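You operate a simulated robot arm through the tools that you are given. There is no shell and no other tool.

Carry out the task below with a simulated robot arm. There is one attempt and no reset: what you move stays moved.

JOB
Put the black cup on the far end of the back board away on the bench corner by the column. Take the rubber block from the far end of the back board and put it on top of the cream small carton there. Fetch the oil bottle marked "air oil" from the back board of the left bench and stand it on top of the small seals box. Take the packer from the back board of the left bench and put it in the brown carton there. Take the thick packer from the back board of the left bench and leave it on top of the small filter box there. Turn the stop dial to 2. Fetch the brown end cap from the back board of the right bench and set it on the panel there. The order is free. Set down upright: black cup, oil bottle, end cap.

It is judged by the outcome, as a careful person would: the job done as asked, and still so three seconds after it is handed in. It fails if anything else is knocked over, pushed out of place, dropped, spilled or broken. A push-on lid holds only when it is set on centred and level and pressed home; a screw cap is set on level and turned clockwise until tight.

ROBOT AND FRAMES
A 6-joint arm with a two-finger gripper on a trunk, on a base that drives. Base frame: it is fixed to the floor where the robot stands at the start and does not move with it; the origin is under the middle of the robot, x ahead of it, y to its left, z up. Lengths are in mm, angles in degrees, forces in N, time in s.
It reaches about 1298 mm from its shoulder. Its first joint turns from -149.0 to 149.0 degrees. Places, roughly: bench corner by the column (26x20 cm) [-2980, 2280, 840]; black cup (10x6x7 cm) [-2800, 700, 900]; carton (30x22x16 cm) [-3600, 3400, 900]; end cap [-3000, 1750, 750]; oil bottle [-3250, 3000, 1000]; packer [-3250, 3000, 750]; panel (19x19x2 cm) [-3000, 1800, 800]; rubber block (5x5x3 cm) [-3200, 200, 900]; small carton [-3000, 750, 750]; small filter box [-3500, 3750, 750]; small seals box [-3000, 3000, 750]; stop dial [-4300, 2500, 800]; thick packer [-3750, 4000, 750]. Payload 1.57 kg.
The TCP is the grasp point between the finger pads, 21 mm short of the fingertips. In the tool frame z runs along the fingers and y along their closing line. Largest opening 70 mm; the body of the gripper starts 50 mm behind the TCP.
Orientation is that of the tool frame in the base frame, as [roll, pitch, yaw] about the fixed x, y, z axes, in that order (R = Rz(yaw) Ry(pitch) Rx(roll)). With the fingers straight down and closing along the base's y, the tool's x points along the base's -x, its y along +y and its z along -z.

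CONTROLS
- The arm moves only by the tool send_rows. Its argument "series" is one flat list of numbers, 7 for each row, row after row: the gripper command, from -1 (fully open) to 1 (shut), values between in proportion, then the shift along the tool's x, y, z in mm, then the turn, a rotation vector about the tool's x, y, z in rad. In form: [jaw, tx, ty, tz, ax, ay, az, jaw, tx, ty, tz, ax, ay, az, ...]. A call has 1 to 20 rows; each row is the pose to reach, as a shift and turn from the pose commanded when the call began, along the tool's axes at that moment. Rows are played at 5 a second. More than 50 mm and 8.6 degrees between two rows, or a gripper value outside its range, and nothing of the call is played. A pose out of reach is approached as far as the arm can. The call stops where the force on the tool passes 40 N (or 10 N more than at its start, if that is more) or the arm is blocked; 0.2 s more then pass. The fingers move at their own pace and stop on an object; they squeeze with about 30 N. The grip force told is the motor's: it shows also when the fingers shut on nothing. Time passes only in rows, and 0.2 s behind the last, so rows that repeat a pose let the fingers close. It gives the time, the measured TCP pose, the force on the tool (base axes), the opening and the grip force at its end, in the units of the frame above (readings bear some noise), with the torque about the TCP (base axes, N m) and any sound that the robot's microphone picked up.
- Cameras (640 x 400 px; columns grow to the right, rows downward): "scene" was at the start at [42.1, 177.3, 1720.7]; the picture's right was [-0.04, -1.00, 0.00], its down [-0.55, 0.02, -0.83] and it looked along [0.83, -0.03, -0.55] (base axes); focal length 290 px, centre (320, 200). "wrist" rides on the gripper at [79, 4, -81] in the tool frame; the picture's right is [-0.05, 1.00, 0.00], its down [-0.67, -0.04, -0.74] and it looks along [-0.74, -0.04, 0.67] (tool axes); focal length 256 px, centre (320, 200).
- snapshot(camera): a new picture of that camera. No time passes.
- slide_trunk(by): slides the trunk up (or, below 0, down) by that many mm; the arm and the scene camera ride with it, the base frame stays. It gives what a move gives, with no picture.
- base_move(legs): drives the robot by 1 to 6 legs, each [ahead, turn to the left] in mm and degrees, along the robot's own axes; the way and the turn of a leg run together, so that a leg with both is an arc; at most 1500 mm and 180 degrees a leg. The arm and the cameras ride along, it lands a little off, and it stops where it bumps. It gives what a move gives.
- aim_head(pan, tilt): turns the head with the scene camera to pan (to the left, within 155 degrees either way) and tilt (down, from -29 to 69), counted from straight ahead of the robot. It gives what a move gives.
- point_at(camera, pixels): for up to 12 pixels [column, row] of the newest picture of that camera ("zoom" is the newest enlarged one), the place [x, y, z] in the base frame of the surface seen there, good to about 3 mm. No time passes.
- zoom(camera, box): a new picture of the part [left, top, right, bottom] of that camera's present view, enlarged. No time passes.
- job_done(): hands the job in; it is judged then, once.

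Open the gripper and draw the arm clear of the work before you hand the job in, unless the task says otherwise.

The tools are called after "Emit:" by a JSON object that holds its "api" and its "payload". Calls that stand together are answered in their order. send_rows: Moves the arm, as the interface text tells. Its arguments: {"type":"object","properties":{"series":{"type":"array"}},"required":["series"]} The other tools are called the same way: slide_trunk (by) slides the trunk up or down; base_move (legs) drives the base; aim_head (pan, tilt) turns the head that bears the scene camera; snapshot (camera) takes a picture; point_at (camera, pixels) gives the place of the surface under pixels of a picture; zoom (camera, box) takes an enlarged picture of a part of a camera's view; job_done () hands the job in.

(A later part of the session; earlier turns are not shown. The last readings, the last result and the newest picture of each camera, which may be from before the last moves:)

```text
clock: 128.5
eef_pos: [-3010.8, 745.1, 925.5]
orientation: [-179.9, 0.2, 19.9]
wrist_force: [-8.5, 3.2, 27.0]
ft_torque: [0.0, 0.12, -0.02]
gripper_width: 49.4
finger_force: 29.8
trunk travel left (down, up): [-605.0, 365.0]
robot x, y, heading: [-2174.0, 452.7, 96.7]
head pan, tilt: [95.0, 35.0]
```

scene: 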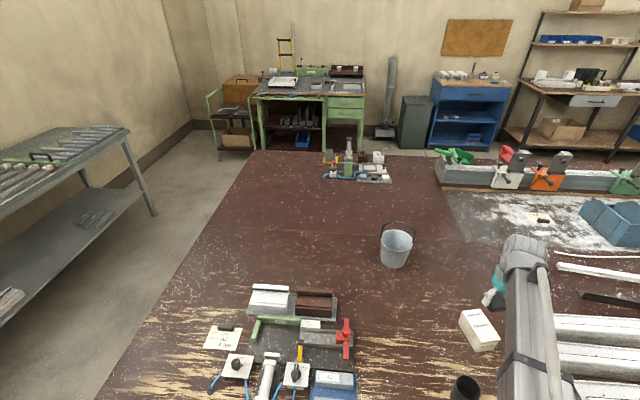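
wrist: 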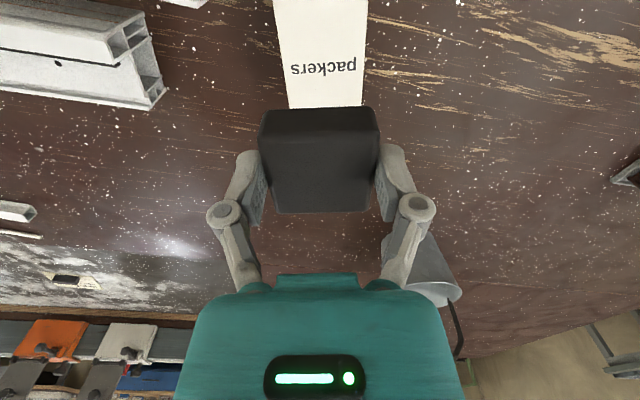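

Contact at 27 N; I relieve by 1.5 mm, then open the fingers gently and raise.

Emit:
{"api": "slide_trunk", "payload": {"by": 1.5}}

Emit:
{"api": "send_rows", "payload": {"series": [-0.42, 0, 0, 0, 0, 0, 0, -0.5, 0, 0, 0, 0, 0, 0, -0.7, 0, 0, 0, 0, 0, 0, -1, 0, 0, 0, 0, 0, 0, -1, 0, 0, 0, 0, 0, 0]}}

Emit:
{"api": "slide_trunk", "payload": {"by": 113}}

Emit:
{"api": "snapshot", "payload": {"camera": "wrist"}}

Emit:
{"api": "snapshot", "payload": {"camera": "scene"}}

```text
clock: 129.0
eef_pos: [-3010.1, 746.5, 927.9]
orientation: [180.0, 0.1, 20.0]
wrist_force: [-3.7, 1.2, 9.9]
ft_torque: [-0.01, 0.12, -0.03]
gripper_width: 49.3
finger_force: 29.6
trunk travel left (down, up): [-607.0, 363.0]
robot x, y, heading: [-2169.3, 452.7, 96.6]
head pan, tilt: [95.0, 35.0]
```

```text
clock: 130.2
eef_pos: [-3010.1, 746.0, 925.3]
orientation: [180.0, 0.1, 19.8]
wrist_force: [-0.2, 0.0, 0.4]
ft_torque: [0.0, -0.02, 0.05]
gripper_width: 70.1
finger_force: 0.1
trunk travel left (down, up): [-607.0, 363.0]
robot x, y, heading: [-2178.2, 452.6, 96.7]
head pan, tilt: [95.0, 35.0]
```

```text
clock: 131.7
eef_pos: [-3010.3, 746.6, 1037.8]
orientation: [179.9, 0.1, 19.9]
wrist_force: [0.2, 0.0, -0.2]
ft_torque: [-0.03, 0.01, 0.03]
gripper_width: 69.8
finger_force: 0.1
trunk travel left (down, up): [-720.0, 250.0]
robot x, y, heading: [-2175.7, 452.9, 96.4]
head pan, tilt: [95.0, 35.0]
```

```text
taken
```

wrist: 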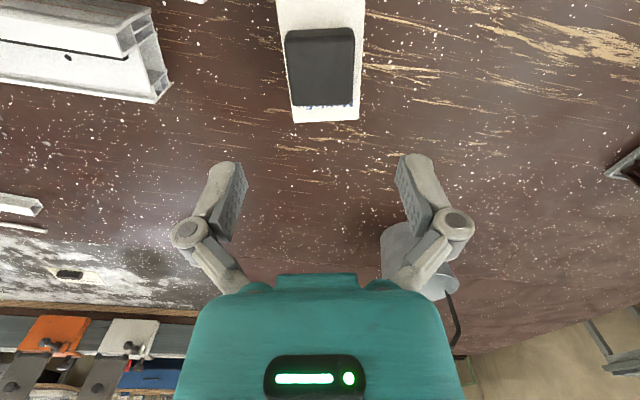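

```text
taken
```

scene: 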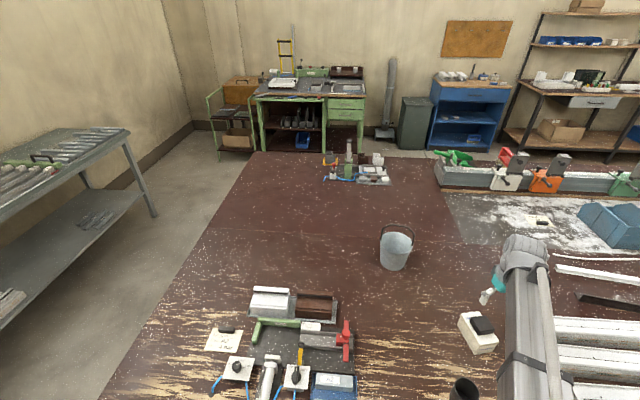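

The rubber block rests on the carton. Now the black cup: I aim the head at it.

Emit:
{"api": "aim_head", "payload": {"pan": 75, "tilt": 45}}

Emit:
{"api": "snapshot", "payload": {"camera": "scene"}}

```text
clock: 132.5
eef_pos: [-3009.7, 748.1, 1038.9]
orientation: [179.9, 0.0, 19.9]
wrist_force: [0.3, 0.4, -0.9]
ft_torque: [0.01, -0.01, 0.02]
gripper_width: 70.1
finger_force: 0.2
trunk travel left (down, up): [-720.0, 250.0]
robot x, y, heading: [-2174.0, 452.9, 96.8]
head pan, tilt: [75.0, 45.0]
```

```text
taken
```

scene: 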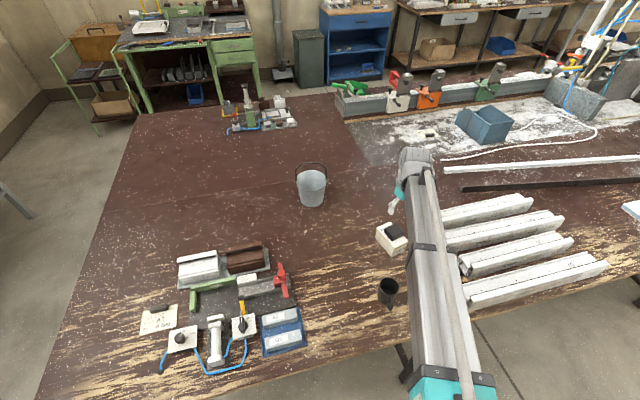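

Emit:
{"api": "zoom", "payload": {"camera": "scene", "box": [348, 262, 428, 312]}}

Emit:
{"api": "point_at", "payload": {"camera": "zoom", "pixels": [[245, 150], [400, 150], [320, 120], [320, 200], [240, 220], [390, 240], [330, 280], [340, 350], [320, 160], [350, 190]]}}

```text
8.00 times, centred on (388, 287) of scene
```

zoom: 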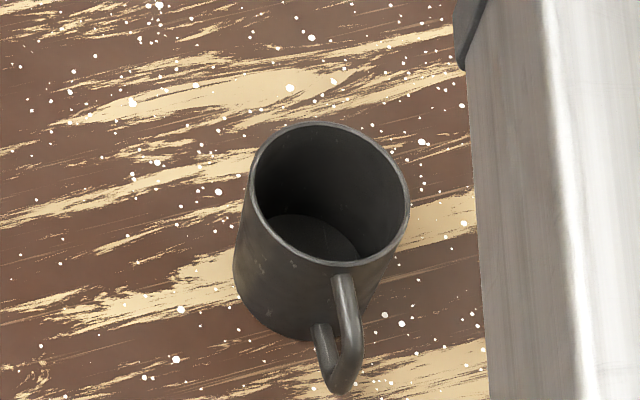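

```text
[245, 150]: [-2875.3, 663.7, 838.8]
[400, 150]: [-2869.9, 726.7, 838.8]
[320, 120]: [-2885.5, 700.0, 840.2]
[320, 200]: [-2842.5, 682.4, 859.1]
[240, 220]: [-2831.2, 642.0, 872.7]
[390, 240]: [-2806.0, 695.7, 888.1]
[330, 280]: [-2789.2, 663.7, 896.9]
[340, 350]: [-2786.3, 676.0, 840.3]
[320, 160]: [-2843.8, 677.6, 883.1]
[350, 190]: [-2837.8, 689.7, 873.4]
```

I measure points on the cup's rim and handle.

Emit:
{"api": "point_at", "payload": {"camera": "zoom", "pixels": [[253, 185], [405, 195], [300, 125], [350, 127], [285, 245], [330, 262], [385, 245], [340, 285], [355, 320], [345, 385], [318, 325], [250, 300]]}}

```text
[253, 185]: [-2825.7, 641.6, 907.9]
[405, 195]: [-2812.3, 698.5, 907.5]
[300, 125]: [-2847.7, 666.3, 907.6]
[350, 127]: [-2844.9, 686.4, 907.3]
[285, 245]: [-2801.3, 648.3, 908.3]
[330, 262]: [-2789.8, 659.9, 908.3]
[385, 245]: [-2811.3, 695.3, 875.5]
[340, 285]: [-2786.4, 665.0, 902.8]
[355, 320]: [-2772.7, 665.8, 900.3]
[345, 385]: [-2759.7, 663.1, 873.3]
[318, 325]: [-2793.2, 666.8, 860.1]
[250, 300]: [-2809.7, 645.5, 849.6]
```

The cup: rim centre (-2819,670.5), radius 29.5, rim z 908, handle pointing +x. I move above it with yaw -7, so fingers close square to the handle.

Emit:
{"api": "send_rows", "payload": {"series": [-1, 25.5, 23, 0, 0, 0, 0.0783, -1, 51, 46, 0, 0, 0, 0.1565, -1, 76.6, 68.9, 0, 0, 0, 0.2348, -1, 102.1, 91.9, 0, 0, 0, 0.313, -1, 127.7, 114.8, 0, 0, 0, 0.3913, -1, 153.2, 137.8, 0, 0, 0, 0.4695, -1, 153.2, 137.8, 0, 0, 0, 0.4695]}}

Emit:
{"api": "snapshot", "payload": {"camera": "wrist"}}

```text
clock: 134.1
eef_pos: [-2820.4, 669.1, 1038.5]
orientation: [-179.9, 0.1, -7.1]
wrist_force: [0.2, 0.0, -0.1]
ft_torque: [0.01, 0.01, 0.0]
gripper_width: 70.0
finger_force: 0.0
trunk travel left (down, up): [-720.0, 250.0]
robot x, y, heading: [-2173.9, 452.7, 96.8]
head pan, tilt: [75.0, 45.0]
```

```text
taken
```

wrist: 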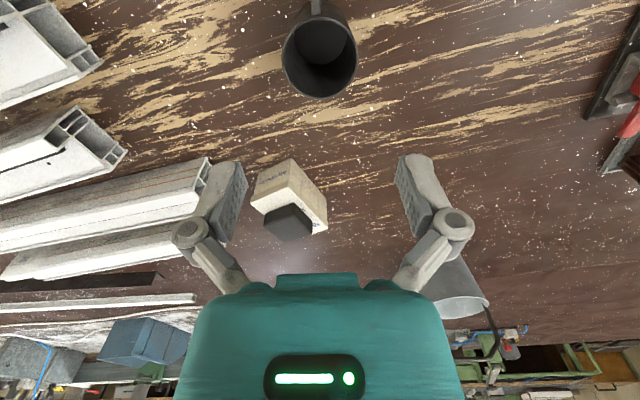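

The cup is centred at column 320. I lower to just above the rim and check clearance.

Emit:
{"api": "slide_trunk", "payload": {"by": -92}}

Emit:
{"api": "snapshot", "payload": {"camera": "wrist"}}

Emit:
{"api": "point_at", "payload": {"camera": "wrist", "pixels": [[275, 110], [372, 110], [322, 195], [320, 60]]}}

```text
clock: 135.4
eef_pos: [-2819.8, 668.1, 946.9]
orientation: [-180.0, 0.1, -7.0]
wrist_force: [0.1, 0.2, -0.2]
ft_torque: [0.0, 0.03, -0.01]
gripper_width: 69.9
finger_force: 0.1
trunk travel left (down, up): [-628.0, 342.0]
robot x, y, heading: [-2174.4, 453.0, 96.5]
head pan, tilt: [75.0, 45.0]
```

```text
taken
```

wrist: 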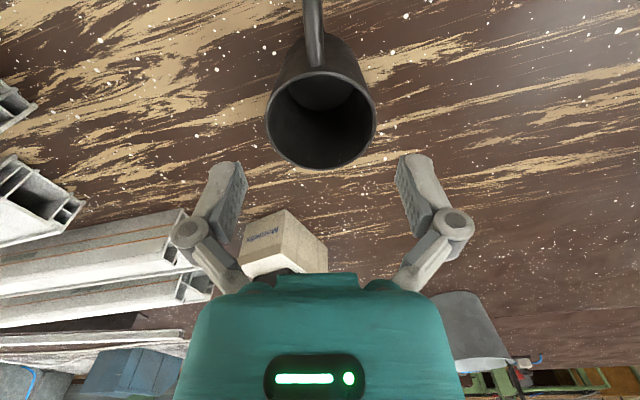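

```text
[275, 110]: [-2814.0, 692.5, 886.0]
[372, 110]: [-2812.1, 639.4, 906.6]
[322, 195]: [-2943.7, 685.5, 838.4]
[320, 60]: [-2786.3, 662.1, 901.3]
```

Rim spans columns 266-376, centred on 321. I lower 65 mm and close.

Emit:
{"api": "slide_trunk", "payload": {"by": -64}}

Emit:
{"api": "send_rows", "payload": {"series": [-0.75, 0, 0, 0, 0, 0, 0, -0.6, 0, 0, 0, 0, 0, 0, 0.2, 0, 0, 0, 0, 0, 0, 0.2, 0, 0, 0, 0, 0, 0, 0.2, 0, 0, 0, 0, 0, 0]}}

Emit:
{"api": "snapshot", "payload": {"camera": "wrist"}}

```text
clock: 136.4
eef_pos: [-2820.8, 668.0, 882.7]
orientation: [-180.0, 0.2, -7.0]
wrist_force: [0.6, 0.1, -0.9]
ft_torque: [0.01, 0.02, -0.02]
gripper_width: 70.3
finger_force: 0.1
trunk travel left (down, up): [-564.0, 406.0]
robot x, y, heading: [-2172.3, 453.2, 96.8]
head pan, tilt: [75.0, 45.0]
```

```text
clock: 137.6
eef_pos: [-2818.9, 667.3, 883.1]
orientation: [-180.0, 0.1, -7.1]
wrist_force: [-2.3, -0.1, 5.5]
ft_torque: [0.0, -0.01, 0.03]
gripper_width: 56.8
finger_force: 30.1
trunk travel left (down, up): [-564.0, 406.0]
robot x, y, heading: [-2175.7, 455.2, 96.6]
head pan, tilt: [75.0, 45.0]
```

```text
taken
```

wrist: 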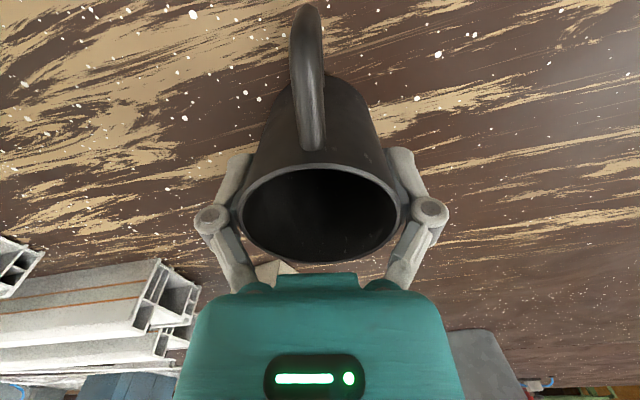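

Cup gripped at 56.8 mm. I raise 140 mm and check the hold.

Emit:
{"api": "slide_trunk", "payload": {"by": 140}}

Emit:
{"api": "snapshot", "payload": {"camera": "wrist"}}

```text
clock: 139.3
eef_pos: [-2820.6, 669.2, 1021.7]
orientation: [-180.0, 0.1, -7.0]
wrist_force: [-0.6, 0.2, -0.2]
ft_torque: [-0.04, -0.01, -0.02]
gripper_width: 56.9
finger_force: 30.0
trunk travel left (down, up): [-704.0, 266.0]
robot x, y, heading: [-2174.4, 449.0, 96.7]
head pan, tilt: [75.0, 45.0]
```

```text
taken
```

wrist: 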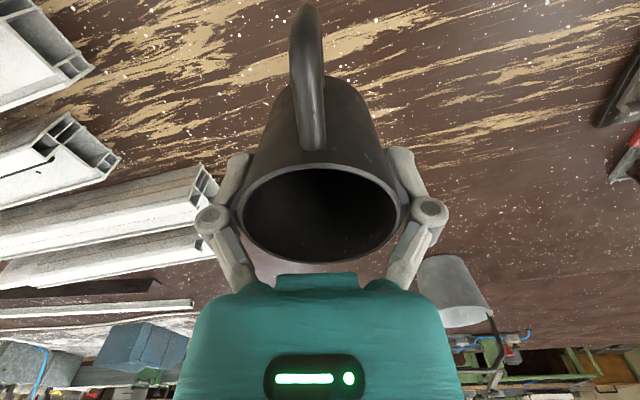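

Cup is held firmly. I drive forward 1100 mm along the bench, cup bottom (~979) stays above everything on the path (end cap top 910).

Emit:
{"api": "base_move", "payload": {"legs": [[1100, 0]]}}

Emit:
{"api": "aim_head", "payload": {"pan": 50, "tilt": 40}}

Emit:
{"api": "snapshot", "payload": {"camera": "scene"}}

```text
clock: 146.1
eef_pos: [-2949.1, 1756.0, 1022.4]
orientation: [180.0, 0.1, -7.1]
wrist_force: [-0.4, -0.4, -0.8]
ft_torque: [0.01, 0.03, -0.03]
gripper_width: 56.9
finger_force: 30.1
trunk travel left (down, up): [-704.0, 266.0]
robot x, y, heading: [-2306.6, 1543.1, 96.9]
head pan, tilt: [75.0, 45.0]
```

```text
clock: 147.0
eef_pos: [-2948.4, 1757.7, 1022.3]
orientation: [-180.0, 0.0, -6.9]
wrist_force: [0.0, -0.2, -0.3]
ft_torque: [0.06, 0.01, 0.0]
gripper_width: 56.8
finger_force: 29.9
trunk travel left (down, up): [-704.0, 266.0]
robot x, y, heading: [-2305.0, 1538.6, 96.6]
head pan, tilt: [50.0, 40.0]
```

```text
taken
```

scene: 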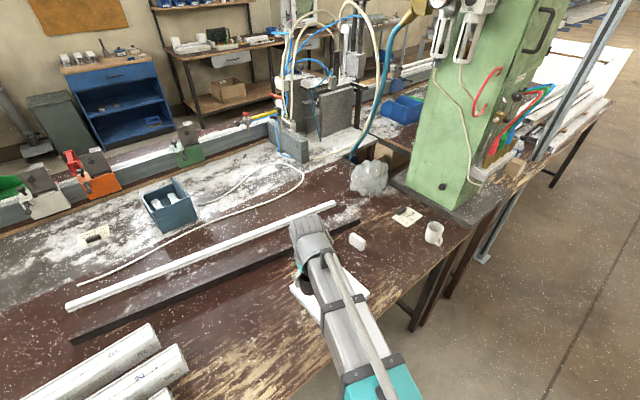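

Emit:
{"api": "zoom", "payload": {"camera": "scene", "box": [340, 180, 500, 280]}}

Emit:
{"api": "point_at", "payload": {"camera": "zoom", "pixels": [[345, 192], [380, 170], [410, 185], [345, 235], [377, 270], [415, 190], [230, 120], [290, 110], [300, 160], [80, 240], [480, 210], [455, 260]]}}

```text
4.00 times, centred on (420, 230) of scene
```

zoom: 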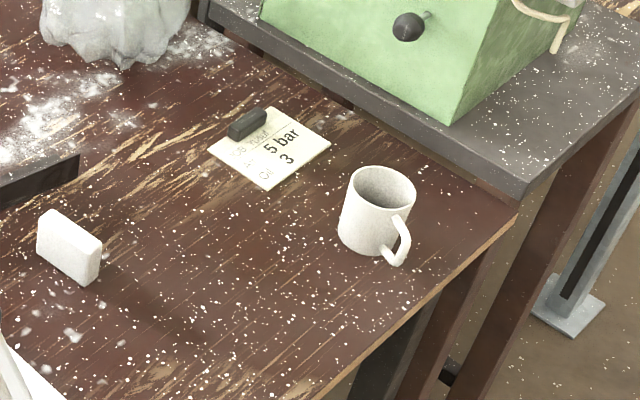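

```text
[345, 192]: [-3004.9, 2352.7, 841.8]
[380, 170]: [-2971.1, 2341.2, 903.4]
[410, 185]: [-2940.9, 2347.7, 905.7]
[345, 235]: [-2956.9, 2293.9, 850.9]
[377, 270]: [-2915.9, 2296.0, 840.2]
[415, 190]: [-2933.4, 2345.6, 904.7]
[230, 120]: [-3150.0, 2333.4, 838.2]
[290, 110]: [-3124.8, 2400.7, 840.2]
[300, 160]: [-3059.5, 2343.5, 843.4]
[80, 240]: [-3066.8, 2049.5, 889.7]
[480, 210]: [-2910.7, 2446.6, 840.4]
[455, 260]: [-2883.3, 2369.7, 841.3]
```

The corner has a mug (centre about (-2948,2325)) and a card (x<-3060); a free spot is at about (-2990,2220). I carry the cup there.

Emit:
{"api": "send_rows", "payload": {"series": [0.2, -8.9, -41.3, 0, 0, 0, 0, 0.2, -17.7, -82.6, 0, 0, 0, 0, 0.2, -26.6, -124, 0, 0, 0, 0, 0.2, -35.4, -165.3, 0, 0, 0, 0, 0.2, -44.3, -206.6, 0, 0, 0, 0, 0.2, -53.1, -247.9, 0, 0, 0, 0, 0.2, -62, -289.2, 0, 0, 0, 0, 0.2, -70.8, -330.5, 0, 0, 0, 0, 0.2, -79.7, -371.9, 0, 0, 0, 0, 0.2, -88.5, -413.2, 0, 0, 0, 0, 0.2, -97.4, -454.5, 0, 0, 0, 0, 0.2, -97.4, -454.5, 0, 0, 0, 0]}}

Emit:
{"api": "snapshot", "payload": {"camera": "wrist"}}

Emit:
{"api": "zoom", "payload": {"camera": "scene", "box": [340, 160, 500, 260]}}

```text
clock: 149.6
eef_pos: [-2992.5, 2219.7, 1022.4]
orientation: [179.9, 0.1, -6.9]
wrist_force: [-0.8, 0.0, -0.8]
ft_torque: [0.02, 0.05, 0.01]
gripper_width: 56.6
finger_force: 30.0
trunk travel left (down, up): [-704.0, 266.0]
robot x, y, heading: [-2302.2, 1538.8, 96.7]
head pan, tilt: [50.0, 40.0]
```

```text
taken
```

wrist: 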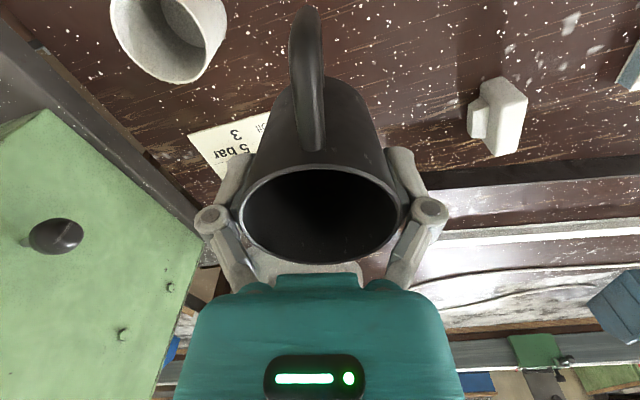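

```text
4.00 times, centred on (420, 210) of scene
```

zoom: 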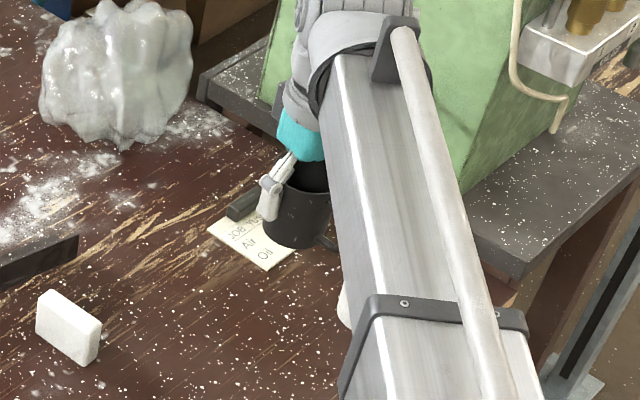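

The spot below is clear. I lower 134 mm and then step to contact (expected TCP ≈ 883).

Emit:
{"api": "slide_trunk", "payload": {"by": -132}}

Emit:
{"api": "snapshot", "payload": {"camera": "wrist"}}

Emit:
{"api": "slide_trunk", "payload": {"by": -4}}

Emit:
{"api": "slide_trunk", "payload": {"by": -2}}

```text
clock: 151.2
eef_pos: [-2991.8, 2220.1, 890.3]
orientation: [179.9, 0.1, -6.9]
wrist_force: [-1.7, -0.5, -0.5]
ft_torque: [0.0, 0.01, -0.01]
gripper_width: 56.7
finger_force: 29.9
trunk travel left (down, up): [-572.0, 398.0]
robot x, y, heading: [-2302.8, 1537.0, 97.0]
head pan, tilt: [50.0, 40.0]
```

```text
taken
```

wrist: 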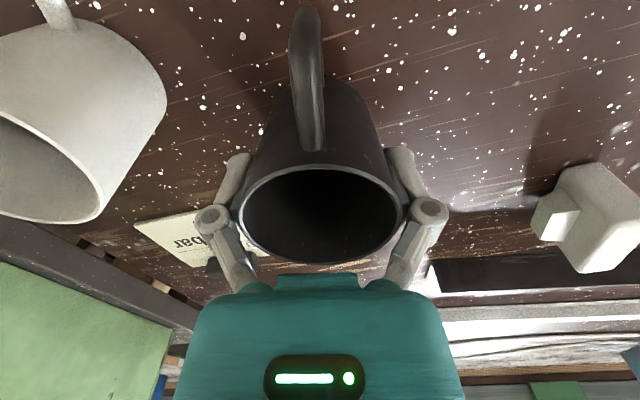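

```text
clock: 151.7
eef_pos: [-2991.0, 2218.4, 886.5]
orientation: [179.9, 0.1, -7.0]
wrist_force: [0.3, -0.3, -0.4]
ft_torque: [0.03, -0.03, -0.03]
gripper_width: 56.7
finger_force: 29.9
trunk travel left (down, up): [-568.0, 402.0]
robot x, y, heading: [-2301.4, 1537.6, 97.0]
head pan, tilt: [50.0, 40.0]
```

```text
clock: 152.3
eef_pos: [-2992.2, 2220.1, 884.9]
orientation: [179.9, 0.1, -7.0]
wrist_force: [-0.1, 0.1, -0.6]
ft_torque: [0.01, 0.01, 0.02]
gripper_width: 56.8
finger_force: 29.8
trunk travel left (down, up): [-566.0, 404.0]
robot x, y, heading: [-2302.9, 1539.0, 96.9]
head pan, tilt: [50.0, 40.0]
```

No contact yet at trunk travel -566; stepping another millimetre at a time.

Emit:
{"api": "slide_trunk", "payload": {"by": -1}}

Emit:
{"api": "slide_trunk", "payload": {"by": -1}}

```text
clock: 152.8
eef_pos: [-2991.7, 2219.7, 885.2]
orientation: [179.9, 0.2, -7.0]
wrist_force: [0.5, -0.5, -0.9]
ft_torque: [0.0, 0.03, -0.02]
gripper_width: 56.7
finger_force: 29.8
trunk travel left (down, up): [-565.0, 405.0]
robot x, y, heading: [-2302.5, 1546.6, 96.7]
head pan, tilt: [50.0, 40.0]
```

```text
clock: 153.3
eef_pos: [-2991.3, 2219.4, 883.6]
orientation: [-180.0, 0.0, -7.0]
wrist_force: [0.3, 0.6, 3.6]
ft_torque: [0.09, -0.01, 0.03]
gripper_width: 56.8
finger_force: 30.1
trunk travel left (down, up): [-564.0, 406.0]
robot x, y, heading: [-2307.5, 1541.5, 97.0]
head pan, tilt: [50.0, 40.0]
```

Contact (3.6 N). I open the fingers and raise.

Emit:
{"api": "send_rows", "payload": {"series": [-0.65, 0, 0, 0, 0, 0, 0, -0.8, 0, 0, 0, 0, 0, 0, -1, 0, 0, 0, 0, 0, 0, -1, 0, 0, 0, 0, 0, 0]}}

Emit:
{"api": "slide_trunk", "payload": {"by": 156}}

Emit:
{"api": "snapshot", "payload": {"camera": "wrist"}}

```text
clock: 154.3
eef_pos: [-2991.4, 2219.4, 882.8]
orientation: [179.9, 0.1, -7.1]
wrist_force: [0.9, 0.3, -0.4]
ft_torque: [-0.01, 0.01, 0.02]
gripper_width: 70.2
finger_force: 0.1
trunk travel left (down, up): [-564.0, 406.0]
robot x, y, heading: [-2304.7, 1539.3, 96.8]
head pan, tilt: [50.0, 40.0]
```

```text
clock: 156.1
eef_pos: [-2991.9, 2220.1, 1038.7]
orientation: [179.8, 0.0, -6.9]
wrist_force: [1.3, 0.1, -0.9]
ft_torque: [-0.01, 0.02, -0.01]
gripper_width: 69.7
finger_force: 0.0
trunk travel left (down, up): [-720.0, 250.0]
robot x, y, heading: [-2301.7, 1538.1, 96.9]
head pan, tilt: [50.0, 40.0]
```

```text
taken
```

wrist: 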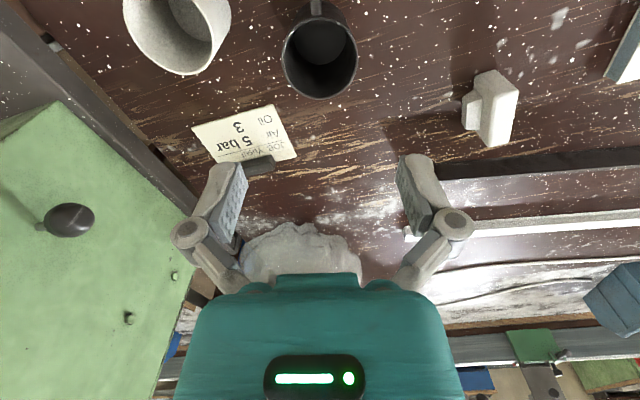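

The black cup stands on the corner, upright. Next the left bench: I look that way to plan the drive around the silver post.

Emit:
{"api": "aim_head", "payload": {"pan": 20, "tilt": 30}}

Emit:
{"api": "snapshot", "payload": {"camera": "scene"}}

```text
clock: 157.0
eef_pos: [-2990.8, 2218.9, 1038.7]
orientation: [-180.0, 0.2, -7.0]
wrist_force: [0.8, -0.5, 0.2]
ft_torque: [0.0, 0.01, -0.03]
gripper_width: 70.2
finger_force: 0.1
trunk travel left (down, up): [-720.0, 250.0]
robot x, y, heading: [-2303.0, 1543.1, 96.9]
head pan, tilt: [20.0, 30.0]
```

```text
taken
```

scene: 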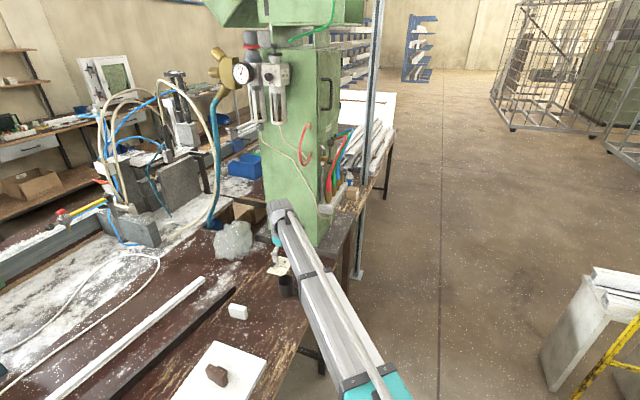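

The end cap on the panel at (217,375) looks odd from here; I zoom to check it and also measure the post.

Emit:
{"api": "zoom", "payload": {"camera": "scene", "box": [160, 330, 272, 400]}}

Emit:
{"api": "point_at", "payload": {"camera": "scene", "pixels": [[357, 272], [366, 190], [378, 30], [372, 100], [390, 150], [385, 190], [340, 270], [328, 240], [545, 350], [600, 360]]}}

```text
5.71 times, centred on (216, 365) of scene
```

zoom: 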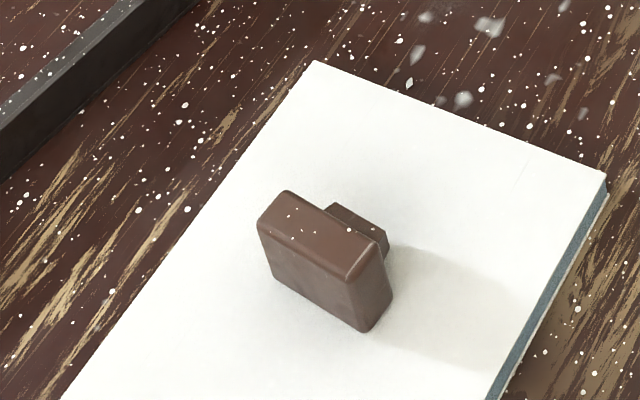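

```text
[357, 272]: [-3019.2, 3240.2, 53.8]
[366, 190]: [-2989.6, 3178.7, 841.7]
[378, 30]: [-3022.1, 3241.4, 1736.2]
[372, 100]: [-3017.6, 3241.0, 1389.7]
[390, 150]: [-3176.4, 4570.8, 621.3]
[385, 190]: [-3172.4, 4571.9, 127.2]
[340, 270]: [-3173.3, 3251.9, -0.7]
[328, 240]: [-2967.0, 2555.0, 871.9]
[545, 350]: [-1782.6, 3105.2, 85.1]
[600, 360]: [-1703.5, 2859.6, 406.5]
```

The end cap stands upright on the panel. The post is at (-3020,3240). I tuck the arm straight ahead of the robot before driving forward.

Emit:
{"api": "send_rows", "payload": {"series": [-1, 36.7, -7.3, 0, 0, 0, 0.1105, -1, 73.4, -14.6, 0, 0, 0, 0.221, -1, 110.2, -21.9, 0, 0, 0, 0.3315, -1, 146.9, -29.1, 0, 0, 0, 0.442, -1, 183.6, -36.4, 0, 0, 0, 0.5525, -1, 220.3, -43.7, 0, 0, 0, 0.663, -1, 257, -51, 0, 0, 0, 0.7735, -1, 293.7, -58.3, 0, 0, 0, 0.884, -1, 330.5, -65.6, 0, 0, 0, 0.9945, -1, 367.2, -72.8, 0, 0, 0, 1.105, -1, 403.9, -80.1, 0, 0, 0, 1.2155, -1, 440.6, -87.4, 0, 0, 0, 1.326]}}

Emit:
{"api": "aim_head", "payload": {"pan": 30, "tilt": 30}}

Emit:
{"api": "snapshot", "payload": {"camera": "scene"}}

```text
clock: 159.6
eef_pos: [-2543.0, 2251.8, 1039.1]
orientation: [179.9, 0.0, -83.2]
wrist_force: [-0.5, 0.2, 0.1]
ft_torque: [0.0, -0.01, 0.03]
gripper_width: 70.0
finger_force: 0.0
trunk travel left (down, up): [-720.0, 250.0]
robot x, y, heading: [-2299.4, 1540.2, 96.6]
head pan, tilt: [20.0, 30.0]
```

```text
clock: 160.3
eef_pos: [-2544.9, 2252.2, 1038.6]
orientation: [179.9, 0.0, -82.9]
wrist_force: [0.4, 1.0, 0.0]
ft_torque: [0.0, 0.01, -0.01]
gripper_width: 69.9
finger_force: 0.0
trunk travel left (down, up): [-720.0, 250.0]
robot x, y, heading: [-2302.8, 1541.0, 96.8]
head pan, tilt: [30.0, 30.0]
```

```text
taken
```

scene: 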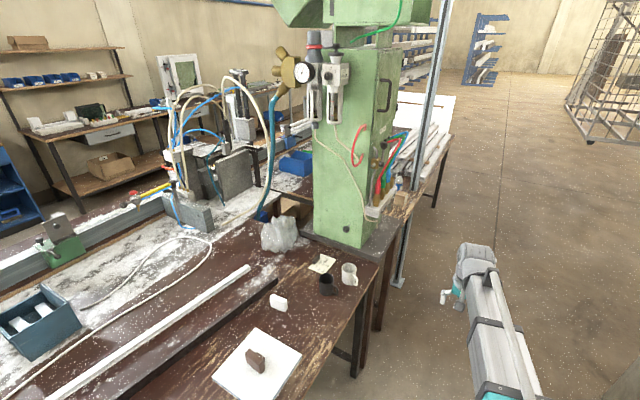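

The way ahead is clear (post about 330 mm off the arm's path). I drive forward 1250 mm and look left.

Emit:
{"api": "base_move", "payload": {"legs": [[1250, 0]]}}

Emit:
{"api": "aim_head", "payload": {"pan": 65, "tilt": 30}}

Emit:
{"api": "snapshot", "payload": {"camera": "scene"}}

```text
clock: 168.2
eef_pos: [-2696.7, 3508.3, 1038.5]
orientation: [179.9, 0.0, -82.8]
wrist_force: [0.1, -0.1, 0.5]
ft_torque: [-0.03, 0.05, 0.0]
gripper_width: 69.6
finger_force: 0.1
trunk travel left (down, up): [-720.0, 250.0]
robot x, y, heading: [-2455.1, 2798.4, 96.9]
head pan, tilt: [30.0, 30.0]
```

```text
clock: 169.2
eef_pos: [-2696.0, 3509.2, 1038.7]
orientation: [179.9, 0.0, -82.8]
wrist_force: [0.3, -0.2, -0.9]
ft_torque: [-0.02, 0.0, -0.04]
gripper_width: 70.1
finger_force: 0.2
trunk travel left (down, up): [-720.0, 250.0]
robot x, y, heading: [-2453.1, 2796.7, 97.0]
head pan, tilt: [65.0, 30.0]
```

```text
taken
```

scene: 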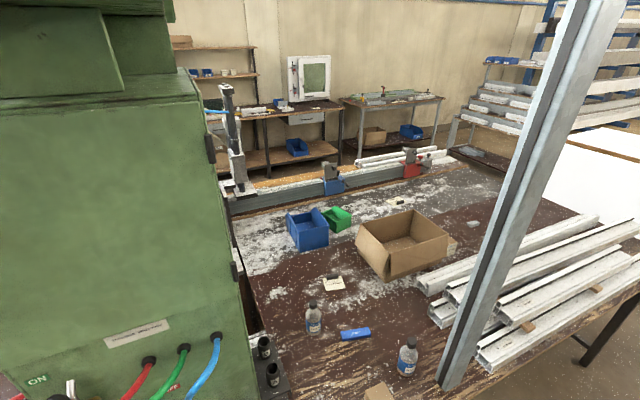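

I see two bottles at (313,318) and (407,355), a blue piece (355,333), the open carton (402,245), the seals box (378,393). I zoom in on each.

Emit:
{"api": "zoom", "payload": {"camera": "scene", "box": [290, 270, 450, 370]}}

Emit:
{"api": "zoom", "payload": {"camera": "scene", "box": [340, 180, 500, 280]}}

Emit:
{"api": "zoom", "payload": {"camera": "scene", "box": [230, 130, 390, 230]}}

```text
4.00 times, centred on (370, 320) of scene
```

zoom: 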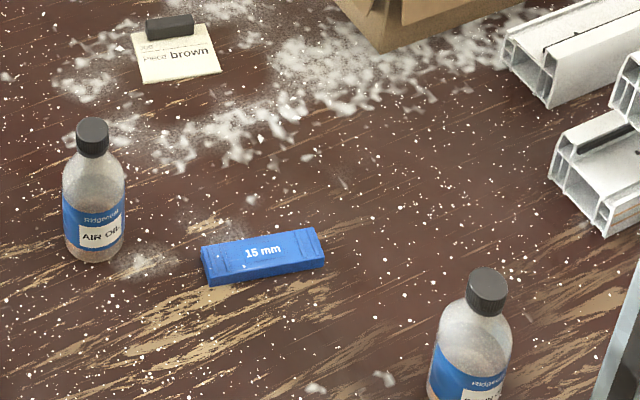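

```text
4.00 times, centred on (420, 230) of scene
```

zoom: 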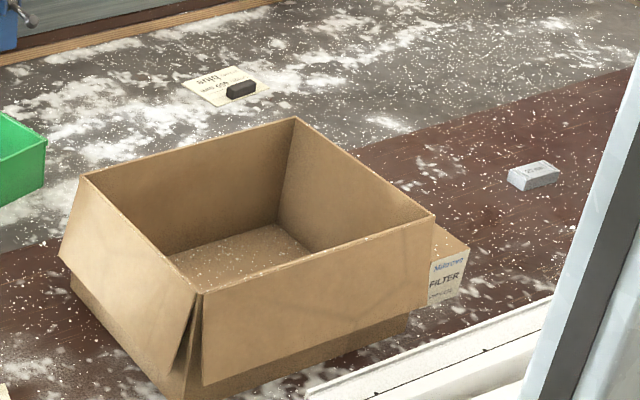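

```text
4.00 times, centred on (310, 180) of scene
```

zoom: 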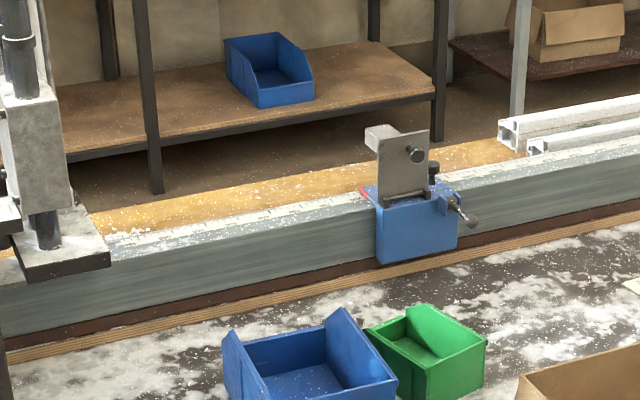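

Left bottle reads "AIR OIL". I read the other bottle and the grey piece, and measure positions.

Emit:
{"api": "zoom", "payload": {"camera": "scene", "box": [380, 330, 460, 400]}}

Emit:
{"api": "zoom", "payload": {"camera": "scene", "box": [440, 205, 504, 245]}}

Emit:
{"api": "point_at", "payload": {"camera": "scene", "pixels": [[313, 300], [313, 322], [407, 343], [407, 365], [355, 332], [378, 393], [400, 240], [473, 223], [453, 245], [335, 284], [359, 218], [375, 275]]}}

```text
5.71 times, centred on (420, 365) of scene
```

zoom: 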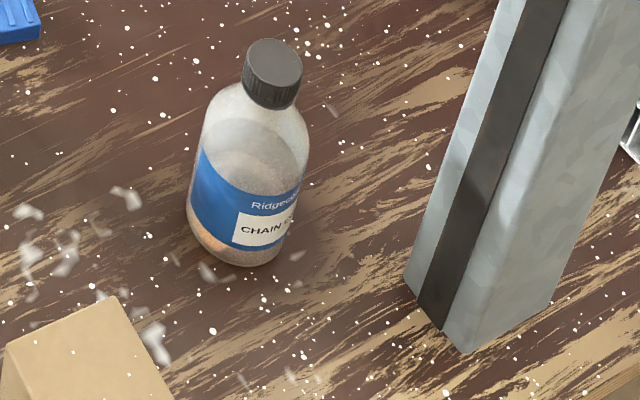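

```text
10.00 times, centred on (472, 225) of scene
```

zoom: 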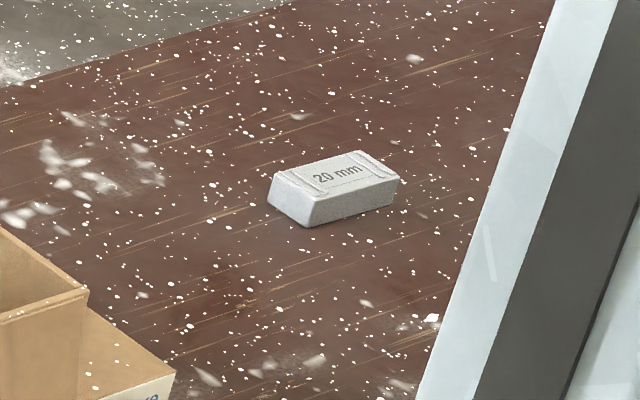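

```text
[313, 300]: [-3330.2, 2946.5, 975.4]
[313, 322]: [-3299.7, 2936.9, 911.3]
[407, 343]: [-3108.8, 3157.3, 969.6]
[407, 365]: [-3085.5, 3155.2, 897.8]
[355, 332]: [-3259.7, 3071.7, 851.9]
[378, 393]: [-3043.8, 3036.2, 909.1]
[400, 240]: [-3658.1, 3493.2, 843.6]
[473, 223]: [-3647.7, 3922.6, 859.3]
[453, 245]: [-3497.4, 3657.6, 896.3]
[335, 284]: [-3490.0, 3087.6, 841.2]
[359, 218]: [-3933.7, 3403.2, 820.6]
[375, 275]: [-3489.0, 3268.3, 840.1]
```

Air-oil bottle is about (-3325,2943), seals box (-3044,3036), blue 15 mm packer (-3260,3072), carton (-3650,3450), filter box (-3497,3658), grey 20 mm packer (-3648,3923). I check the machine's nearest faces since the arm must pass beside it.

Emit:
{"api": "point_at", "payload": {"camera": "scene", "pixels": [[230, 330], [240, 370], [264, 345], [273, 375], [225, 250], [215, 340], [180, 355], [285, 395], [236, 270], [205, 100], [170, 20], [250, 320]]}}

Emit:
{"api": "aim_head", "payload": {"pan": 75, "tilt": 55}}

Emit:
{"api": "snapshot", "payload": {"camera": "scene"}}

```text
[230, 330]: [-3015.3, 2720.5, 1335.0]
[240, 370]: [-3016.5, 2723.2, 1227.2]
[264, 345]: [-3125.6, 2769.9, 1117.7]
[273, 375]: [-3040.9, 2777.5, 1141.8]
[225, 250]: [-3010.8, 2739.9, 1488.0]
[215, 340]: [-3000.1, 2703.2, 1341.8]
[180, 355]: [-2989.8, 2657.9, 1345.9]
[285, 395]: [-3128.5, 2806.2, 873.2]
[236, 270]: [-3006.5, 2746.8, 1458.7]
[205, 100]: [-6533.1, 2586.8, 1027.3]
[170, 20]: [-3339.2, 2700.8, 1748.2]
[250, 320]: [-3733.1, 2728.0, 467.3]
```

```text
clock: 170.1
eef_pos: [-2696.5, 3508.4, 1039.1]
orientation: [179.8, 0.1, -82.8]
wrist_force: [0.1, 0.8, 0.0]
ft_torque: [-0.01, 0.01, -0.02]
gripper_width: 70.0
finger_force: 0.0
trunk travel left (down, up): [-720.0, 250.0]
robot x, y, heading: [-2455.2, 2800.6, 96.9]
head pan, tilt: [75.0, 55.0]
```

```text
taken
```

scene: 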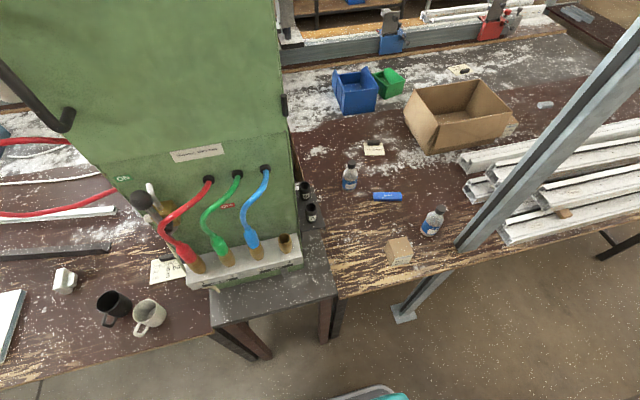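

The shoulder is near (-2610,2811) and the beam is radial, so to pass the post I first retract the arm to about 400 mm radius.

Emit:
{"api": "send_rows", "payload": {"series": [-1, 43, 0, 0, 0, 0, 0, -1, 86, 0, 0, 0, 0, 0, -1, 130, 0, 0, 0, 0, 0, -1, 173, 0, 0, 0, 0, 0, -1, 217, 0, 0, 0, 0, 0, -1, 260, 0, 0, 0, 0, 0, -1, 303, 0, 0, 0, 0, 0, -1, 303, 0, 0, 0, 0, 0]}}

Emit:
{"api": "snapshot", "payload": {"camera": "scene"}}

```text
clock: 171.9
eef_pos: [-2694.1, 3277.2, 1039.2]
orientation: [-180.0, -0.1, -82.9]
wrist_force: [0.0, -0.1, -0.4]
ft_torque: [-0.02, -0.05, 0.01]
gripper_width: 70.3
finger_force: 0.1
out of reach, approached as far as the arm can: row 6, 7, 8
trunk travel left (down, up): [-720.0, 250.0]
robot x, y, heading: [-2456.3, 2797.9, 97.0]
head pan, tilt: [75.0, 55.0]
```

```text
taken
```

scene: 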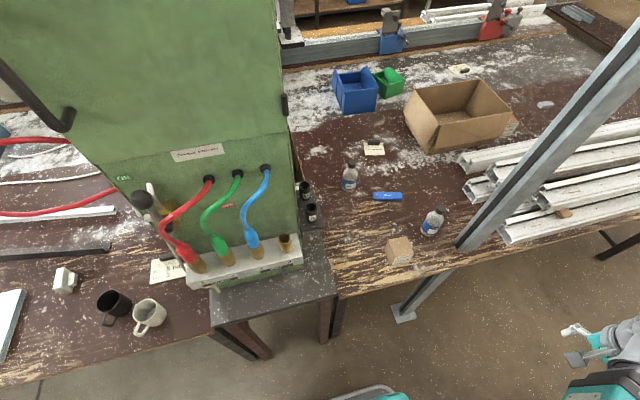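

The retraction stopped at radius ~470, so the arm has a minimum reach. I look at the arm itself to understand its build.

Emit:
{"api": "aim_head", "payload": {"pan": 15, "tilt": 60}}

Emit:
{"api": "snapshot", "payload": {"camera": "scene"}}

Emit:
{"api": "point_at", "payload": {"camera": "scene", "pixels": [[320, 200], [320, 250], [320, 300], [320, 350], [360, 300], [280, 300], [400, 350], [250, 350], [340, 150]]}}

```text
clock: 173.2
eef_pos: [-2694.3, 3277.6, 1039.5]
orientation: [179.9, -0.1, -82.9]
wrist_force: [0.1, -0.7, 0.3]
ft_torque: [-0.01, -0.05, 0.01]
gripper_width: 69.9
finger_force: 0.0
trunk travel left (down, up): [-720.0, 250.0]
robot x, y, heading: [-2458.9, 2795.3, 96.9]
head pan, tilt: [15.0, 60.0]
```

```text
taken
```

scene: 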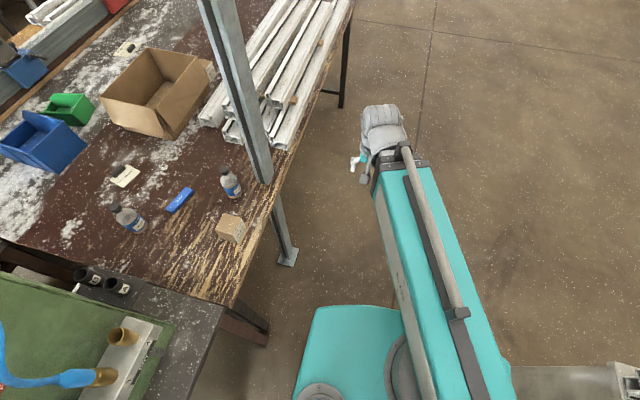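

```text
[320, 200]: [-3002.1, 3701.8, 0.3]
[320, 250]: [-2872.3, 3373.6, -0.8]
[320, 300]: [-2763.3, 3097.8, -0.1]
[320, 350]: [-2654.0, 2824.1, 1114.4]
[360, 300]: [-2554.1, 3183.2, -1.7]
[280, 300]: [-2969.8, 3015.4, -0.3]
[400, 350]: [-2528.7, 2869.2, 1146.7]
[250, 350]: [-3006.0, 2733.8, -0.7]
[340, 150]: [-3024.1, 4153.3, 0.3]
```

The arm is a telescoping beam pivoting near (400,365). I measure points along it to locate the pivot.

Emit:
{"api": "point_at", "payload": {"camera": "scene", "pixels": [[382, 115], [400, 165], [425, 175], [415, 210], [440, 205], [420, 270], [455, 270], [430, 330], [470, 330], [440, 385], [490, 385], [400, 375]]}}

```text
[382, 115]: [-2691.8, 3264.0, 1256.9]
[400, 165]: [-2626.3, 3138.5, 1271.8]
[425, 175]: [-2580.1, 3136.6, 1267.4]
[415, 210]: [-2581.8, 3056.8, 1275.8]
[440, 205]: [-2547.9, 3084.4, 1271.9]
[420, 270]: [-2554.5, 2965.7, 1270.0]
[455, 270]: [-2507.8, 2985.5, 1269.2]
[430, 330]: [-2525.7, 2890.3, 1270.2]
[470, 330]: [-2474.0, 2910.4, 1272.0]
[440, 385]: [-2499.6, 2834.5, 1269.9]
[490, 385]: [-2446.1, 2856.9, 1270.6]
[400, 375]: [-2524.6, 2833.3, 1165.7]
```

The pivot works out to about (-2473,2845), reach range about 485-1104 mm. From here the bottle, seals box and packer are all reachable, sweeping at radius 492 inside the post (675 mm away). I test a first small step.

Emit:
{"api": "send_rows", "payload": {"series": [-1, 14.9, 42.2, 0, 0, 0, 0, -1, 14.9, 42.2, 0, 0, 0, 0]}}

```text
clock: 173.8
eef_pos: [-2734.5, 3256.6, 1038.9]
orientation: [-179.9, 0.0, -82.9]
wrist_force: [0.4, 0.0, -0.1]
ft_torque: [0.01, 0.02, -0.01]
gripper_width: 70.1
finger_force: 0.1
trunk travel left (down, up): [-720.0, 250.0]
robot x, y, heading: [-2458.4, 2798.2, 96.8]
head pan, tilt: [15.0, 60.0]
```

The step is taken relative to the reached pose. I now sweep along the arc around the pivot to (-2957,2948), turning the gripper toward yaw -9.

Emit:
{"api": "send_rows", "payload": {"series": [-1, 10.2, 28.0, 0, 0, 0, -0.1431, -1, 22.9, 56.7, 0, 0, 0, -0.2862, -1, 50.2, 95.4, 0, 0, 0, -0.4293, -1, 81.1, 131.4, 0, 0, 0, -0.5724, -1, 115.4, 164.4, 0, 0, 0, -0.7155, -1, 152.6, 193.8, 0, 0, 0, -0.8586, -1, 192.5, 219.6, 0, 0, 0, -1.0017, -1, 234.7, 241.5, 0, 0, 0, -1.1448, -1, 278.8, 259.1, 0, 0, 0, -1.288, -1, 278.8, 259.1, 0, 0, 0, -1.288]}}

Emit:
{"api": "aim_head", "payload": {"pan": 70, "tilt": 45}}

Emit:
{"api": "snapshot", "payload": {"camera": "scene"}}

Emit:
{"api": "snapshot", "payload": {"camera": "wrist"}}

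```text
clock: 176.0
eef_pos: [-2955.9, 2948.1, 1038.9]
orientation: [-180.0, 0.1, -9.0]
wrist_force: [0.8, -0.3, -0.1]
ft_torque: [0.02, -0.01, -0.03]
gripper_width: 70.1
finger_force: 0.0
trunk travel left (down, up): [-720.0, 250.0]
robot x, y, heading: [-2451.8, 2797.4, 97.0]
head pan, tilt: [15.0, 60.0]
```

```text
clock: 177.2
eef_pos: [-2955.3, 2949.1, 1039.8]
orientation: [179.9, 0.1, -9.0]
wrist_force: [-0.3, 0.2, 0.0]
ft_torque: [0.03, 0.0, 0.0]
gripper_width: 69.9
finger_force: 0.1
trunk travel left (down, up): [-720.0, 250.0]
robot x, y, heading: [-2456.1, 2798.1, 96.8]
head pan, tilt: [70.0, 45.0]
```

```text
taken
```

scene: 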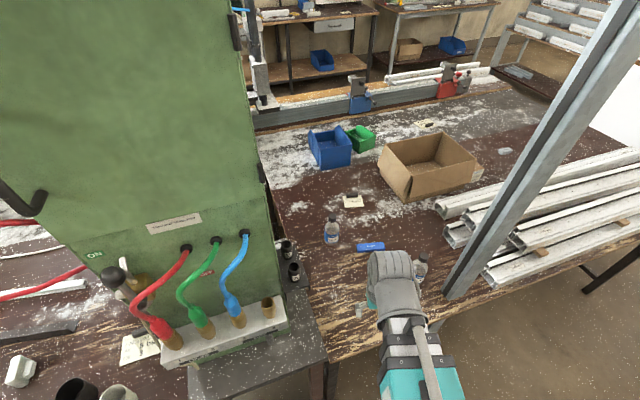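

```text
taken
```

wrist: 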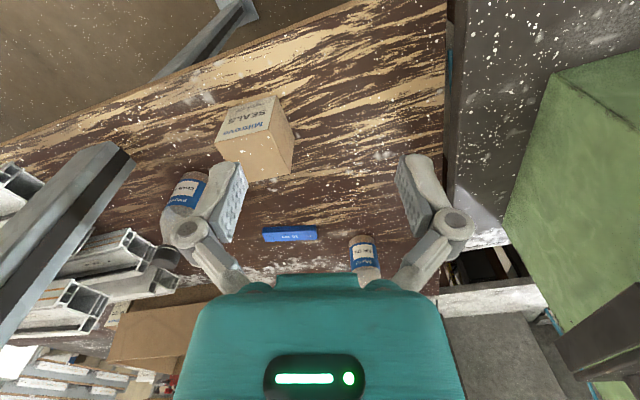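

The arm is now over the left bench. I measure the air-oil bottle and seals box precisely.

Emit:
{"api": "zoom", "payload": {"camera": "scene", "box": [300, 205, 364, 255]}}

Emit:
{"api": "point_at", "payload": {"camera": "zoom", "pixels": [[315, 85], [300, 110], [340, 110], [270, 230], [320, 250], [375, 230], [280, 330], [320, 350], [365, 335], [320, 180]]}}

Emit:
{"api": "point_at", "payload": {"camera": "wrist", "pixels": [[240, 110], [275, 97], [288, 140], [250, 160], [220, 135], [295, 170], [362, 240], [362, 260]]}}

```text
8.00 times, centred on (332, 230) of scene
```

zoom: 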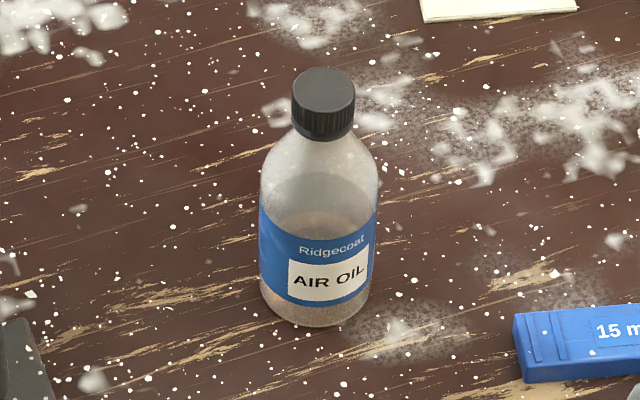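

```text
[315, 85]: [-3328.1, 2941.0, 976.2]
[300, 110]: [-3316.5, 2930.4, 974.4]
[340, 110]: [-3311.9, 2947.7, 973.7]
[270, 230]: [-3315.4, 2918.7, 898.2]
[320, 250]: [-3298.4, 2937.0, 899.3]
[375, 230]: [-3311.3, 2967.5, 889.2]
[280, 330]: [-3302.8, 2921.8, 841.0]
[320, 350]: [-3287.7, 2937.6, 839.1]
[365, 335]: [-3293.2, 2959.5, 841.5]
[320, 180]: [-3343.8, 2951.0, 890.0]
```

```text
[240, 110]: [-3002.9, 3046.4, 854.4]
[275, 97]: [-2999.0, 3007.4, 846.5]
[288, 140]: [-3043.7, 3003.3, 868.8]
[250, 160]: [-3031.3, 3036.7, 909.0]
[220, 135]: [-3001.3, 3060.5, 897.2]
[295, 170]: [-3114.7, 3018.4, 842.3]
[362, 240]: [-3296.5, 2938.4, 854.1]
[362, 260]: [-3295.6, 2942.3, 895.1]
```

Bottle axis about (-3324,2943), cap top z≈977, cap ~27 mm wide. The palm is only 50 mm above the TCP, so I'll lift the bottle by its cap. I move over it at travel height with yaw 0.

Emit:
{"api": "send_rows", "payload": {"series": [-1, -45.4, 8, 0, 0, 0, -0.02, -1, -90.8, 15.9, 0, 0, 0, -0.04, -1, -136.2, 23.9, 0, 0, 0, -0.06, -1, -181.6, 31.9, 0, 0, 0, -0.08, -1, -227, 39.8, 0, 0, 0, -0.1, -1, -272.4, 47.8, 0, 0, 0, -0.12, -1, -317.8, 55.7, 0, 0, 0, -0.14, -1, -363.2, 63.7, 0, 0, 0, -0.157, -1, -363.2, 63.7, 0, 0, 0, -0.157]}}

Emit:
{"api": "snapshot", "payload": {"camera": "wrist"}}

Emit:
{"api": "snapshot", "payload": {"camera": "scene"}}

```text
clock: 179.2
eef_pos: [-3326.2, 2943.0, 1039.6]
orientation: [-180.0, 0.1, 0.0]
wrist_force: [-0.5, 0.1, -0.5]
ft_torque: [-0.03, -0.01, 0.0]
gripper_width: 69.7
finger_force: 0.1
trunk travel left (down, up): [-720.0, 250.0]
robot x, y, heading: [-2455.6, 2798.3, 96.7]
head pan, tilt: [70.0, 45.0]
```

```text
taken
```

wrist: 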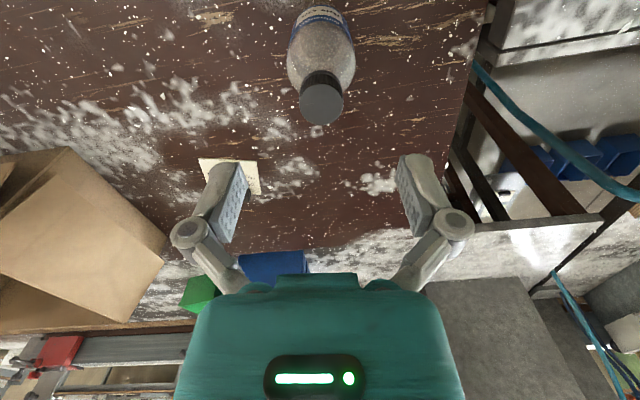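

```text
taken
```

scene: 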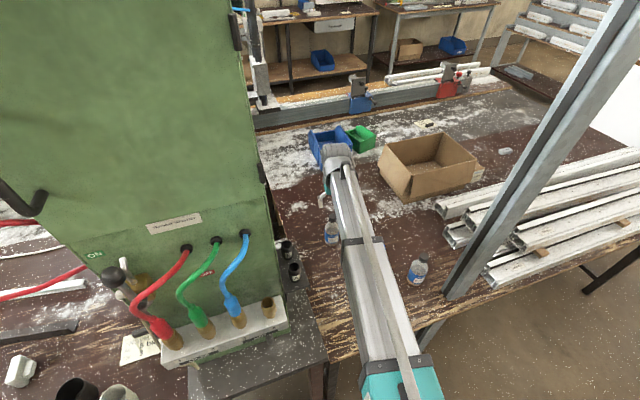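

I refine the cap's position with the wrist camera.

Emit:
{"api": "point_at", "payload": {"camera": "wrist", "pixels": [[321, 103], [305, 103], [337, 103], [321, 88], [321, 118], [321, 78], [300, 60], [345, 60]]}}

```text
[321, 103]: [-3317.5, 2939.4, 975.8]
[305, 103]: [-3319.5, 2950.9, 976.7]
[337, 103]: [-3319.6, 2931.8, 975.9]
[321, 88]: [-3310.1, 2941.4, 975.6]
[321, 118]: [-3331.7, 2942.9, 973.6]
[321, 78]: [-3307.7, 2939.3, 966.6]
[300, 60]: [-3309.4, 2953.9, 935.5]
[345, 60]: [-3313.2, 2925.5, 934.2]
```

Cap centre is (-3320,2941). I shift to it and lower to TCP z≈967.

Emit:
{"api": "send_rows", "payload": {"series": [-1, 5.5, 1.7, 0, 0, 0, 0, -1, 5.5, 1.7, 0, 0, 0, 0]}}

Emit:
{"api": "slide_trunk", "payload": {"by": -50}}

Emit:
{"api": "snapshot", "payload": {"camera": "wrist"}}

Emit:
{"api": "point_at", "payload": {"camera": "wrist", "pixels": [[320, 150], [300, 150], [340, 150], [320, 130], [320, 170]]}}

```text
clock: 179.8
eef_pos: [-3319.5, 2942.0, 1038.3]
orientation: [-180.0, 0.1, 0.0]
wrist_force: [1.2, 0.4, -0.4]
ft_torque: [-0.03, 0.01, -0.04]
gripper_width: 70.1
finger_force: 0.1
trunk travel left (down, up): [-720.0, 250.0]
robot x, y, heading: [-2453.9, 2802.2, 96.6]
head pan, tilt: [70.0, 45.0]
```

```text
clock: 180.7
eef_pos: [-3319.6, 2942.1, 989.2]
orientation: [180.0, 0.1, 0.0]
wrist_force: [0.4, -0.8, 0.0]
ft_torque: [0.0, 0.01, 0.03]
gripper_width: 70.2
finger_force: 0.1
trunk travel left (down, up): [-670.0, 300.0]
robot x, y, heading: [-2452.6, 2794.8, 97.0]
head pan, tilt: [70.0, 45.0]
```

```text
taken
```

wrist: 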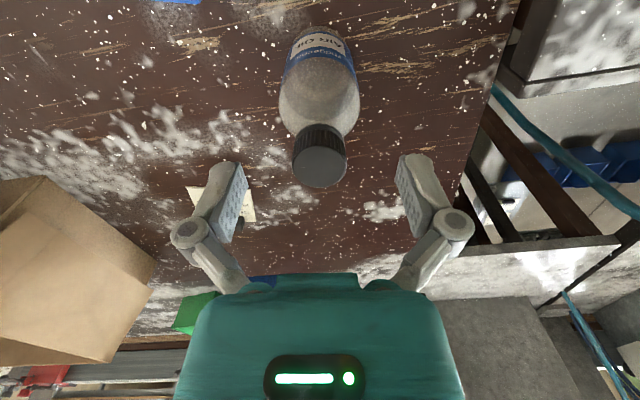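

```text
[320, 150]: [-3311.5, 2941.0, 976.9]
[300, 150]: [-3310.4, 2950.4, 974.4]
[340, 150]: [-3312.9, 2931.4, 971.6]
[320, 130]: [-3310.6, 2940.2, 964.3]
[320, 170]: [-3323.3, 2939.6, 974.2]
```

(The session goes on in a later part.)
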